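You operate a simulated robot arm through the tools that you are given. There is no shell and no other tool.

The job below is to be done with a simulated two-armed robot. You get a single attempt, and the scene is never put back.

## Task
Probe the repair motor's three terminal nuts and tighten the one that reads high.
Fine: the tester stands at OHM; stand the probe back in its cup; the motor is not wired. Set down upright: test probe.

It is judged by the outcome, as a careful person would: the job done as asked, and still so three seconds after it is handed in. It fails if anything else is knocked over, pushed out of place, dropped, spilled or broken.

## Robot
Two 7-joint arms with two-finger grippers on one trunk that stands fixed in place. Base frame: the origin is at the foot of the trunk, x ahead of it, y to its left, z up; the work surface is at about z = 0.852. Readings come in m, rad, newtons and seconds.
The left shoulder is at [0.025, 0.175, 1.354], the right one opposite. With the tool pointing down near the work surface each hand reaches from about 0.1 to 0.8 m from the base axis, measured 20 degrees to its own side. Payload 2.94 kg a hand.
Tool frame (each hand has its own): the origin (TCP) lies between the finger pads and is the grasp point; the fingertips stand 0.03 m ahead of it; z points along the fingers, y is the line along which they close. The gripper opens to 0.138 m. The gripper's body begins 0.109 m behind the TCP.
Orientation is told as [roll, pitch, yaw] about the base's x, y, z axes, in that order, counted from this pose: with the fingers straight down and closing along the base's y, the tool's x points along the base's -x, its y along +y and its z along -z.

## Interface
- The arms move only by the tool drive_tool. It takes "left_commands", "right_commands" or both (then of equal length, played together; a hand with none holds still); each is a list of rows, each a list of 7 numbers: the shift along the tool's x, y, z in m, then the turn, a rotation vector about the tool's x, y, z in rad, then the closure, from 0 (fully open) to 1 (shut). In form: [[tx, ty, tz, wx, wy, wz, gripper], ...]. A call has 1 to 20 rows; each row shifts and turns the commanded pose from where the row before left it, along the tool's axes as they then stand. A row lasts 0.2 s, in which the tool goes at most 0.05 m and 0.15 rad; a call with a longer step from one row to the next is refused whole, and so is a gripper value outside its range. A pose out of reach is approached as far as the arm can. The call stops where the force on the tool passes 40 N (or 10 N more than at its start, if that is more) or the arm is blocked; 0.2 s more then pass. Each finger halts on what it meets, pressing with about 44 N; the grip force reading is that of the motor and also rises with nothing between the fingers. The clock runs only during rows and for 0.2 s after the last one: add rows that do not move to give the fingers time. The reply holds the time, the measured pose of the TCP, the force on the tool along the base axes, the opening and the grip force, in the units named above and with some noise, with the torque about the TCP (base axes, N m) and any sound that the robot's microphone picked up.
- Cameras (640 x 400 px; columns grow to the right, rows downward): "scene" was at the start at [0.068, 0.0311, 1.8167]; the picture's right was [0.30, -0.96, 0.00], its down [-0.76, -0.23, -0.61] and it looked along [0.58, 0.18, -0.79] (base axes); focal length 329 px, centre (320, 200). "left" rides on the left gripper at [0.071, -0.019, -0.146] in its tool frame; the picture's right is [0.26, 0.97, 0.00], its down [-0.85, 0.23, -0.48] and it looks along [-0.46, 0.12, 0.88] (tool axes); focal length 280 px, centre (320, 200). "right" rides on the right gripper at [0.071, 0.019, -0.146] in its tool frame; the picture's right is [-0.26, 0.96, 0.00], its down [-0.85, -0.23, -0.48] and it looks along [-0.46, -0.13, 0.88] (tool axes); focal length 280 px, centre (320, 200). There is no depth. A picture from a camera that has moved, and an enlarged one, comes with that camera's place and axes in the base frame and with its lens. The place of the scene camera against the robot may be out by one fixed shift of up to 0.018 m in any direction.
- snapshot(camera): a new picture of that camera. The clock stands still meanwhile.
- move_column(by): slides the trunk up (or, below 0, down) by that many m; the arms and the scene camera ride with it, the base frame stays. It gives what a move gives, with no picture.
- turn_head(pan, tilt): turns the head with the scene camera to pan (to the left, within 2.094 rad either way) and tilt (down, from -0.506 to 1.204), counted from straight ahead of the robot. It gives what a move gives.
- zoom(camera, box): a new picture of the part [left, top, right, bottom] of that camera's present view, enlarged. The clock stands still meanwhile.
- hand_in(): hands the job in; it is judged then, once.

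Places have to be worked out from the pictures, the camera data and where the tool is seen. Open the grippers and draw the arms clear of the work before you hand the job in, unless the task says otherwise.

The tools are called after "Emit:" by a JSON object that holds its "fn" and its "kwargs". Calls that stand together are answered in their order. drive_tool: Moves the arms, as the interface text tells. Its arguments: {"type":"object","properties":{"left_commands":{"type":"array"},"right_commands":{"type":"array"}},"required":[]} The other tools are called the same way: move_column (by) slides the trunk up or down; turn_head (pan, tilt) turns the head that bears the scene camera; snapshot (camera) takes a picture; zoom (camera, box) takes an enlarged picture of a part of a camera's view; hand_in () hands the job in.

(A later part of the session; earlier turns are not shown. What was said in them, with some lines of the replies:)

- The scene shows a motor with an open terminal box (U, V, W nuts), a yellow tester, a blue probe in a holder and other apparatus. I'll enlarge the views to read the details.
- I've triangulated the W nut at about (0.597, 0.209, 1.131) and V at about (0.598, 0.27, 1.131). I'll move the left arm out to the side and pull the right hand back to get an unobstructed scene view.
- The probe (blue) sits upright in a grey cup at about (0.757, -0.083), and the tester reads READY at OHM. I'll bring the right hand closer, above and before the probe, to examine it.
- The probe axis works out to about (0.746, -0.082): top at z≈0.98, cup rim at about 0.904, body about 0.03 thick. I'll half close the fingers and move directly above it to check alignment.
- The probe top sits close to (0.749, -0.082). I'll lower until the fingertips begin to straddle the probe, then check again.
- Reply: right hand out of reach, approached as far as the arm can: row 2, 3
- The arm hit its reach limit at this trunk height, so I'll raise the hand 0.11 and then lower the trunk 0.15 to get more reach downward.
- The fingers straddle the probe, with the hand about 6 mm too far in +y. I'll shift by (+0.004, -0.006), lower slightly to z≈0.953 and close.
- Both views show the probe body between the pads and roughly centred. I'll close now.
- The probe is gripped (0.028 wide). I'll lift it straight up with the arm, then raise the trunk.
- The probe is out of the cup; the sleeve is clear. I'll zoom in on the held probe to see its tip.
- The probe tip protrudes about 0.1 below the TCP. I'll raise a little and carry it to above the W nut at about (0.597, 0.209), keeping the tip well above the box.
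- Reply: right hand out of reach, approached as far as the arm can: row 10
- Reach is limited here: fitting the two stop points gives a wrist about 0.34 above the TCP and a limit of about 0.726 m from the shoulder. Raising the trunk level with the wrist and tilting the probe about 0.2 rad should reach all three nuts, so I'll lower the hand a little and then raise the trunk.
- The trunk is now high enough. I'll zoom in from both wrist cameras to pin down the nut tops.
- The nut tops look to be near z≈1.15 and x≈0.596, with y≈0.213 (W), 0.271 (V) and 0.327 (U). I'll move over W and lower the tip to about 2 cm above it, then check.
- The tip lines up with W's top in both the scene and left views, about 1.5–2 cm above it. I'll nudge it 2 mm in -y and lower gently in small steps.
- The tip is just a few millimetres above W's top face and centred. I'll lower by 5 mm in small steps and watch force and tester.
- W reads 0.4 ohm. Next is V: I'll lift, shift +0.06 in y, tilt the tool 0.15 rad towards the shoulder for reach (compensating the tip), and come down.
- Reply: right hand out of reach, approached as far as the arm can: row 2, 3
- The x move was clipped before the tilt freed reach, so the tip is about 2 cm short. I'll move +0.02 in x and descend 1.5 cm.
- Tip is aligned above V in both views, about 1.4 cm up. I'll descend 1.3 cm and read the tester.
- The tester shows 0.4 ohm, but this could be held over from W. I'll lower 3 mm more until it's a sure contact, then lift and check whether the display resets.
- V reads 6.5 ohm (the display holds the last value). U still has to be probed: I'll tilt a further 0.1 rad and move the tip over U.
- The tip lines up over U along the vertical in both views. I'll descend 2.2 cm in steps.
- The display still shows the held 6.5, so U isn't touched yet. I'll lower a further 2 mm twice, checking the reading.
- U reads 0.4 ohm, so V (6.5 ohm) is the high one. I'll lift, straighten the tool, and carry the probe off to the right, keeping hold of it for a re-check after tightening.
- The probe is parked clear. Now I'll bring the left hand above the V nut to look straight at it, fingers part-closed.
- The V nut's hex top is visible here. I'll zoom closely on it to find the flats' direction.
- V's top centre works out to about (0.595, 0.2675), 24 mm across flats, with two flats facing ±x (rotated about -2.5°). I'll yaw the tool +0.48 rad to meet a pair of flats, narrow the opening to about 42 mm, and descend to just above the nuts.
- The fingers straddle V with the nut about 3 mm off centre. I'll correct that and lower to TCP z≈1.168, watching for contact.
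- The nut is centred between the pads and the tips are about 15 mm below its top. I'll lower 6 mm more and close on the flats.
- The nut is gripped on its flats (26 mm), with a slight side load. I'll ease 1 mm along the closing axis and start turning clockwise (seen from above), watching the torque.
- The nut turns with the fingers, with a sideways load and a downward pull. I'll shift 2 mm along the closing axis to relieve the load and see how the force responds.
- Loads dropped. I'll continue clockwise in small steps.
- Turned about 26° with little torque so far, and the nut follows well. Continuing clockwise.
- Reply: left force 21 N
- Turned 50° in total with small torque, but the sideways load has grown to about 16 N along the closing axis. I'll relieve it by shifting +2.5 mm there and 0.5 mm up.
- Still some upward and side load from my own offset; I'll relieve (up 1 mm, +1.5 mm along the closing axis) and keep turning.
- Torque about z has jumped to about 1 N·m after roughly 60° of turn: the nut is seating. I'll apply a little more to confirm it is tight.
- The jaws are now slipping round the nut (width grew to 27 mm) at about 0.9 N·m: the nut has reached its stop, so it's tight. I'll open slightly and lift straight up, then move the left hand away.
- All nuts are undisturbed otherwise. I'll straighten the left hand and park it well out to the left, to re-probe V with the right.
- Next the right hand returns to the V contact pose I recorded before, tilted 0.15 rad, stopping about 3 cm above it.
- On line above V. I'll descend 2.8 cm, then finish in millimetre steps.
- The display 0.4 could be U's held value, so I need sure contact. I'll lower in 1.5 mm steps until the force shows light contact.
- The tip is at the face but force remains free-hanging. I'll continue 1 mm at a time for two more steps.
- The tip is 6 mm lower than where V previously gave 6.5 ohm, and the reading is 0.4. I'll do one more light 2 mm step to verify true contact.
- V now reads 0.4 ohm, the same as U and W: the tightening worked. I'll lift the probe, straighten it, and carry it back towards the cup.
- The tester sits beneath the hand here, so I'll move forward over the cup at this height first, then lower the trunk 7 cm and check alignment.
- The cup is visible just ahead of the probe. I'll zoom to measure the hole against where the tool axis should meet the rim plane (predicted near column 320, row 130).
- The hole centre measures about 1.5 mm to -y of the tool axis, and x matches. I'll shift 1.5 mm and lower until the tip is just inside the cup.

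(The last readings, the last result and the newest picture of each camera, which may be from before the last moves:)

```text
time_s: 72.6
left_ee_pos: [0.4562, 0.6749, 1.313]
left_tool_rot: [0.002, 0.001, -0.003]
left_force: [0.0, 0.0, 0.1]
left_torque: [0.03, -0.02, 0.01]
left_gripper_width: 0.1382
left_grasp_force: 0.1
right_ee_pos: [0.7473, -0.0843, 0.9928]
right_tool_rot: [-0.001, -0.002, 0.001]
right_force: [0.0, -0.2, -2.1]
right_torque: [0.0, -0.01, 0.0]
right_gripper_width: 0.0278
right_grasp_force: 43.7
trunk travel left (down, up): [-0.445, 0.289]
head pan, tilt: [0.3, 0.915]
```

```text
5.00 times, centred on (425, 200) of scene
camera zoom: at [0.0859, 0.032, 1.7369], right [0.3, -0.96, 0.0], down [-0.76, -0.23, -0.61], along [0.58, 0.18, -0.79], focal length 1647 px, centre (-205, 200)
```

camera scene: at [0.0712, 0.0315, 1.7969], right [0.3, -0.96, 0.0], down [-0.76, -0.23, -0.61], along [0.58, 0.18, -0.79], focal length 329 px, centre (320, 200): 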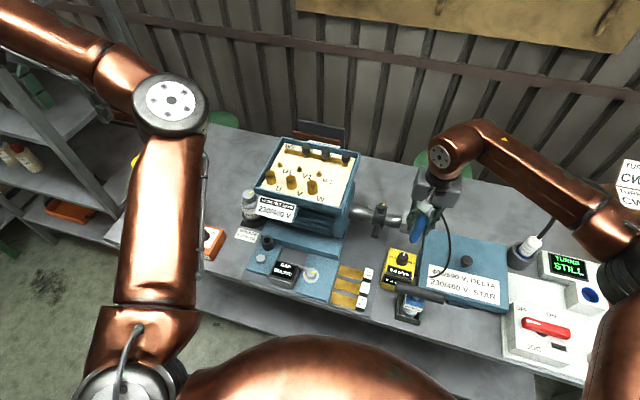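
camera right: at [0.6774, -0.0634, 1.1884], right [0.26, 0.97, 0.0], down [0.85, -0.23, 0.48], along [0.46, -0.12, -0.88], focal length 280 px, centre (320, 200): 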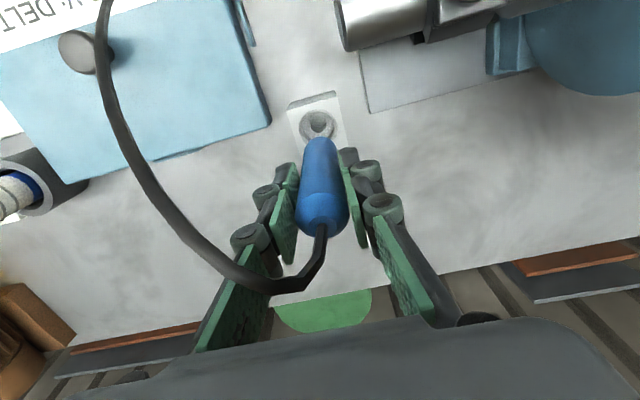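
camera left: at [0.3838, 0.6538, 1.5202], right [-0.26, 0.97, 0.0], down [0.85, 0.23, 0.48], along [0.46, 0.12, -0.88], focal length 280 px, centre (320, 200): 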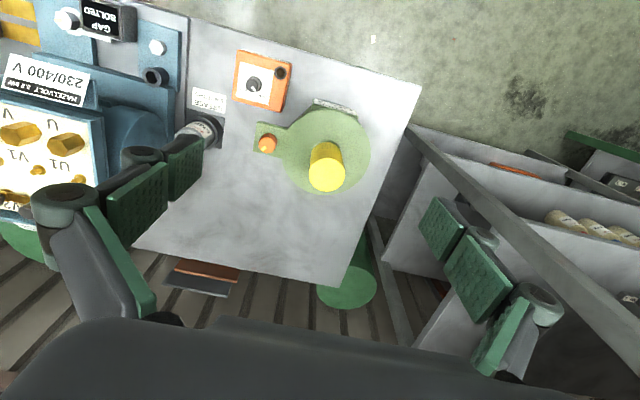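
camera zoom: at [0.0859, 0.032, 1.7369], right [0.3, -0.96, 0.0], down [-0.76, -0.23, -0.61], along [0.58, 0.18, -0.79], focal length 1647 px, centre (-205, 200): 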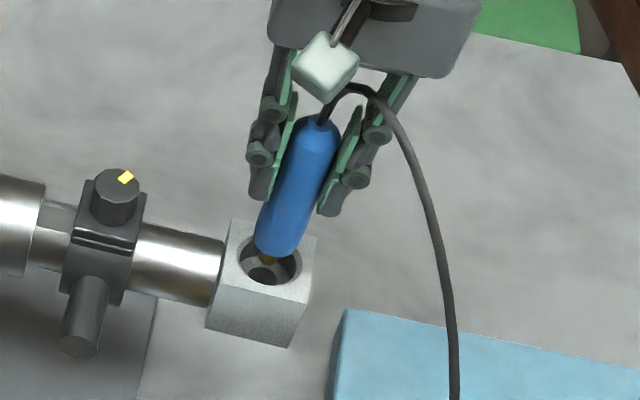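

The tip is now at the rim and centred in the hole in both views. I'll lower the remaining 4 cm slowly.

Emit:
{"fn": "drive_tool", "kwargs": {"right_commands": [[0, -0.0003, 0.01, 0, 0, 0, 0.9], [0, 0, 0.01, 0, 0, 0, 0.9], [0, 0, 0.008, 0, 0, 0, 0.9], [0, 0, 0.006, 0, 0, 0, 0.9], [0, 0, 0.004, 0, 0, 0, 0.9], [0, 0, 0, 0, 0, 0, 0.9]]}}

Emit:
{"fn": "zoom", "kwargs": {"camera": "right", "box": [250, 90, 390, 250]}}

Emit:
{"fn": "zoom", "kwargs": {"camera": "scene", "box": [390, 160, 460, 240]}}

```text
time_s: 74.0
left_ee_pos: [0.4568, 0.6742, 1.313]
left_tool_rot: [-0.001, -0.001, -0.001]
left_force: [0.7, -0.5, 0.2]
left_torque: [-0.02, 0.01, -0.01]
left_gripper_width: 0.1381
left_grasp_force: 0.0
right_ee_pos: [0.7486, -0.0844, 0.955]
right_tool_rot: [0.002, -0.004, 0.001]
right_force: [-0.4, -0.1, -0.5]
right_torque: [-0.01, -0.01, 0.05]
right_gripper_width: 0.0277
right_grasp_force: 44.0
trunk travel left (down, up): [-0.445, 0.289]
head pan, tilt: [0.3, 0.915]
```

```text
2.50 times, centred on (320, 170) of right
camera zoom: at [0.6777, -0.0648, 1.1001], right [0.26, 0.97, 0.0], down [0.85, -0.23, 0.48], along [0.46, -0.12, -0.88], focal length 701 px, centre (320, 275)
```

zoom: 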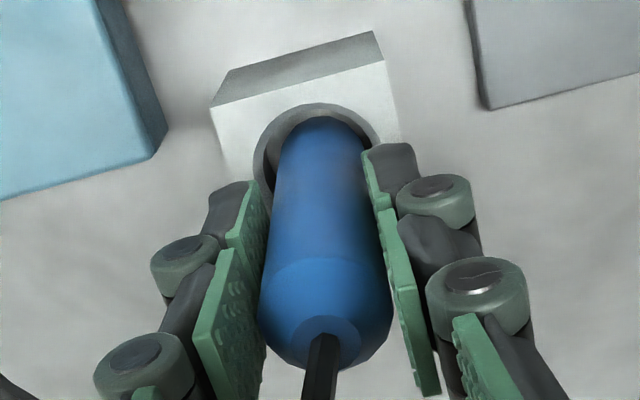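

```text
5.00 times, centred on (425, 200) of scene
camera zoom: at [0.0861, 0.0319, 1.7368], right [0.3, -0.96, 0.0], down [-0.76, -0.23, -0.61], along [0.58, 0.18, -0.79], focal length 1647 px, centre (-205, 200)
```

zoom: 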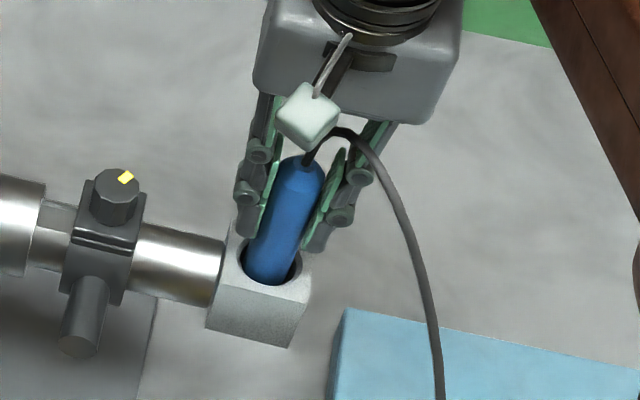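

The body is in the cup with no side force. I'll lower the last few millimetres until it's seated.

Emit:
{"fn": "drive_tool", "kwargs": {"right_commands": [[0, 0, 0.002, 0, 0, 0, 0.9], [0, 0, 0.0015, 0, 0, 0, 0.9], [0, 0, 0, 0, 0, 0, 0.9]]}}

```text
time_s: 74.8
left_ee_pos: [0.4557, 0.6736, 1.3144]
left_tool_rot: [0.001, 0.0, -0.001]
left_force: [-0.8, 0.4, -0.2]
left_torque: [0.01, 0.0, -0.01]
left_gripper_width: 0.1378
left_grasp_force: 0.0
right_ee_pos: [0.749, -0.0849, 0.953]
right_tool_rot: [0.002, -0.003, 0.0]
right_force: [0.1, -0.1, 4.4]
right_torque: [-0.01, -0.11, 0.0]
right_gripper_width: 0.028
right_grasp_force: 43.5
trunk travel left (down, up): [-0.445, 0.289]
head pan, tilt: [0.3, 0.915]
```

Force +4.4 N upward: the probe has seated at the same height as when I picked it up. I'll open gently, only to clear the body.

Emit:
{"fn": "drive_tool", "kwargs": {"right_commands": [[0, 0, 0, 0, 0, 0, 0.78], [0, 0, 0, 0, 0, 0, 0.7], [0, 0, 0, 0, 0, 0, 0.6], [0, 0, 0, 0, 0, 0, 0.5], [0, 0, 0, 0, 0, 0, 0.45], [0, 0, 0, 0, 0, 0, 0.45]]}}

Emit:
{"fn": "snapshot", "kwargs": {"camera": "right"}}

Emit:
{"fn": "zoom", "kwargs": {"camera": "scene", "box": [390, 160, 460, 240]}}

```text
time_s: 76.2
left_ee_pos: [0.4563, 0.6733, 1.3132]
left_tool_rot: [0.0, 0.0, -0.001]
left_force: [-0.8, 0.4, -0.5]
left_torque: [-0.05, 0.01, -0.02]
left_gripper_width: 0.1379
left_grasp_force: 0.1
right_ee_pos: [0.749, -0.0852, 0.9515]
right_tool_rot: [0.0, -0.002, 0.002]
right_force: [0.7, 0.9, 0.7]
right_torque: [-0.02, -0.04, 0.01]
right_gripper_width: 0.0758
right_grasp_force: 0.1
trunk travel left (down, up): [-0.445, 0.289]
head pan, tilt: [0.3, 0.915]
```

```text
taken
camera right: at [0.6783, -0.0653, 1.0967], right [0.26, 0.97, 0.0], down [0.85, -0.23, 0.48], along [0.46, -0.12, -0.88], focal length 280 px, centre (320, 200)
```

right: 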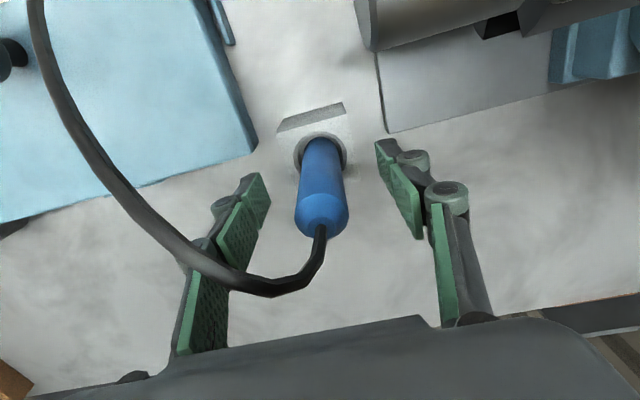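

```text
5.00 times, centred on (425, 200) of scene
camera zoom: at [0.0859, 0.032, 1.7369], right [0.3, -0.96, 0.0], down [-0.76, -0.23, -0.61], along [0.58, 0.18, -0.79], focal length 1647 px, centre (-205, 200)
```

zoom: 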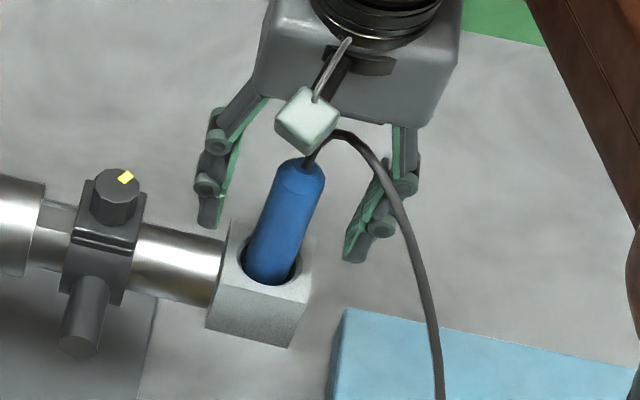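

The probe stands upright in its cup on its own. I'll raise the hand straight up, then draw back towards the robot.

Emit:
{"fn": "drive_tool", "kwargs": {"right_commands": [[0, 0, -0.015, 0, 0, 0, 0.45], [0, 0, -0.03, 0, 0, 0, 0.45], [0, 0, -0.035, 0, 0, 0, 0.45], [0, 0, -0.035, 0, 0, 0, 0.45], [0, 0, 0, 0, 0, 0, 0.45]]}}

Emit:
{"fn": "move_column", "kwargs": {"by": 0.2}}

Emit:
{"fn": "drive_tool", "kwargs": {"right_commands": [[0.03, -0.02, -0.02, 0, 0, 0, 0.3], [0.03, -0.02, -0.02, 0, 0, 0, 0.1], [0.03, -0.02, -0.02, 0, 0, 0, 0], [0.03, -0.02, 0, 0, 0, 0, 0], [0.03, -0.02, 0, 0, 0, 0, 0], [0.03, -0.02, 0, 0, 0, 0, 0], [0.03, -0.02, 0, 0, 0, 0, 0], [0.03, -0.02, 0, 0, 0, 0, 0], [0, 0, 0, 0, 0, 0, 0]]}}

Emit:
{"fn": "snapshot", "kwargs": {"camera": "scene"}}

Emit:
{"fn": "zoom", "kwargs": {"camera": "scene", "box": [240, 140, 440, 300]}}

Emit:
{"fn": "snapshot", "kwargs": {"camera": "right"}}

```text
time_s: 77.4
left_ee_pos: [0.4573, 0.6742, 1.313]
left_tool_rot: [0.0, 0.0, -0.002]
left_force: [0.7, -1.1, 0.6]
left_torque: [-0.01, 0.04, -0.01]
left_gripper_width: 0.1378
left_grasp_force: 0.0
right_ee_pos: [0.7485, -0.0864, 1.0676]
right_tool_rot: [0.002, -0.001, -0.001]
right_force: [-0.1, 0.1, 0.3]
right_torque: [0.0, 0.01, -0.01]
right_gripper_width: 0.0759
right_grasp_force: 0.3
trunk travel left (down, up): [-0.445, 0.289]
head pan, tilt: [0.3, 0.915]
```

```text
time_s: 79.5
left_ee_pos: [0.4575, 0.6741, 1.5139]
left_tool_rot: [0.0, 0.0, -0.002]
left_force: [-0.8, 0.8, -0.2]
left_torque: [0.02, 0.01, 0.0]
left_gripper_width: 0.1379
left_grasp_force: 0.0
right_ee_pos: [0.7488, -0.0833, 1.2657]
right_tool_rot: [0.002, -0.002, 0.0]
right_force: [-0.7, 0.3, 0.7]
right_torque: [-0.01, 0.03, 0.03]
right_gripper_width: 0.0757
right_grasp_force: 0.1
trunk travel left (down, up): [-0.645, 0.089]
head pan, tilt: [0.3, 0.915]
```

```text
time_s: 81.5
left_ee_pos: [0.4567, 0.6735, 1.5132]
left_tool_rot: [0.003, -0.001, -0.003]
left_force: [-0.1, 0.4, 0.6]
left_torque: [-0.05, 0.03, -0.02]
left_gripper_width: 0.1379
left_grasp_force: 0.1
right_ee_pos: [0.5082, -0.2434, 1.3268]
right_tool_rot: [0.0, 0.002, 0.002]
right_force: [0.2, 0.3, 1.0]
right_torque: [-0.03, 0.03, -0.01]
right_gripper_width: 0.138
right_grasp_force: 0.0
trunk travel left (down, up): [-0.645, 0.089]
head pan, tilt: [0.3, 0.915]
```

```text
taken
camera scene: at [0.0598, 0.0326, 1.9365], right [0.3, -0.96, 0.0], down [-0.76, -0.24, -0.61], along [0.58, 0.18, -0.79], focal length 329 px, centre (320, 200)
```

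scene: 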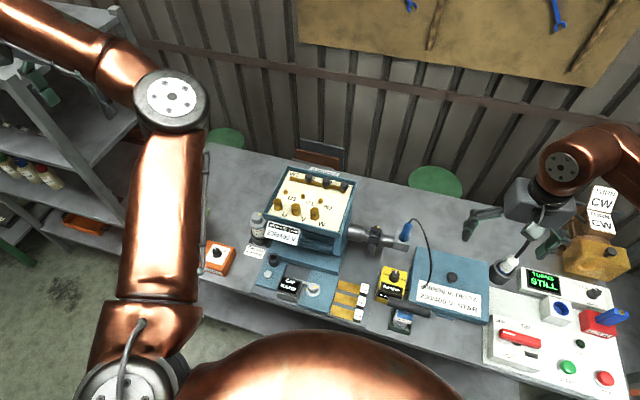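

```text
2.50 times, centred on (340, 220) of scene
camera zoom: at [0.0598, 0.0326, 1.9365], right [0.3, -0.96, 0.0], down [-0.76, -0.24, -0.61], along [0.58, 0.18, -0.79], focal length 824 px, centre (270, 150)
```

zoom: 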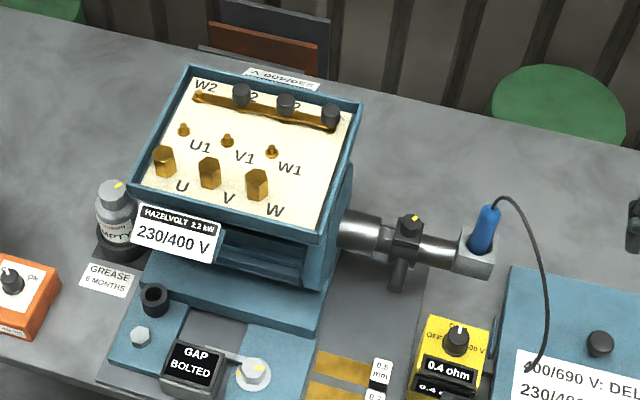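

```text
taken
camera right: at [0.4389, -0.2247, 1.4724], right [0.26, 0.97, 0.0], down [0.85, -0.23, 0.48], along [0.46, -0.12, -0.88], focal length 280 px, centre (320, 200)
```

right: 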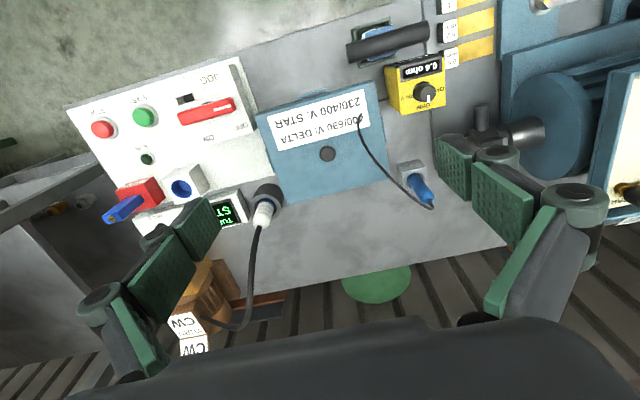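

The probe stands in its cup, and all three nuts have been probed (V re-read at 0.4 ohm after tightening). Nothing else has moved, both grippers are open and clear of the work, so I'm handing in.

Emit:
{"fn": "hand_in", "kwargs": {}}

```text
The job is handed in.
```

I probed all three terminal nuts, found V reading high, and tightened it. I've handed the job in, but the tools gave no verdict back.

| Nut | First reading | After tightening |
|---|---|---|
| U | 0.4 ohm | not touched |
| V | 6.5 ohm | 0.4 ohm |
| W | 0.4 ohm | not touched |

- **Tightening:** I turned V about 60° clockwise with the left gripper, until it stopped turning and the fingers began to slip around it at about 0.9 N·m. I did not use the 40 N m wrench on the bench.
- **V re-check:** the tester holds its last value, and that was already 0.4 ohm from U. I felt no contact force on the re-check. I take the 0.4 as V's own because the tip was about 8 mm lower than where V first read 6.5.
- **Probe and bench:** the probe stands upright in its cup and the tester is still at OHM. In the last pictures nothing else had been moved. Both grippers are open and clear of the work.
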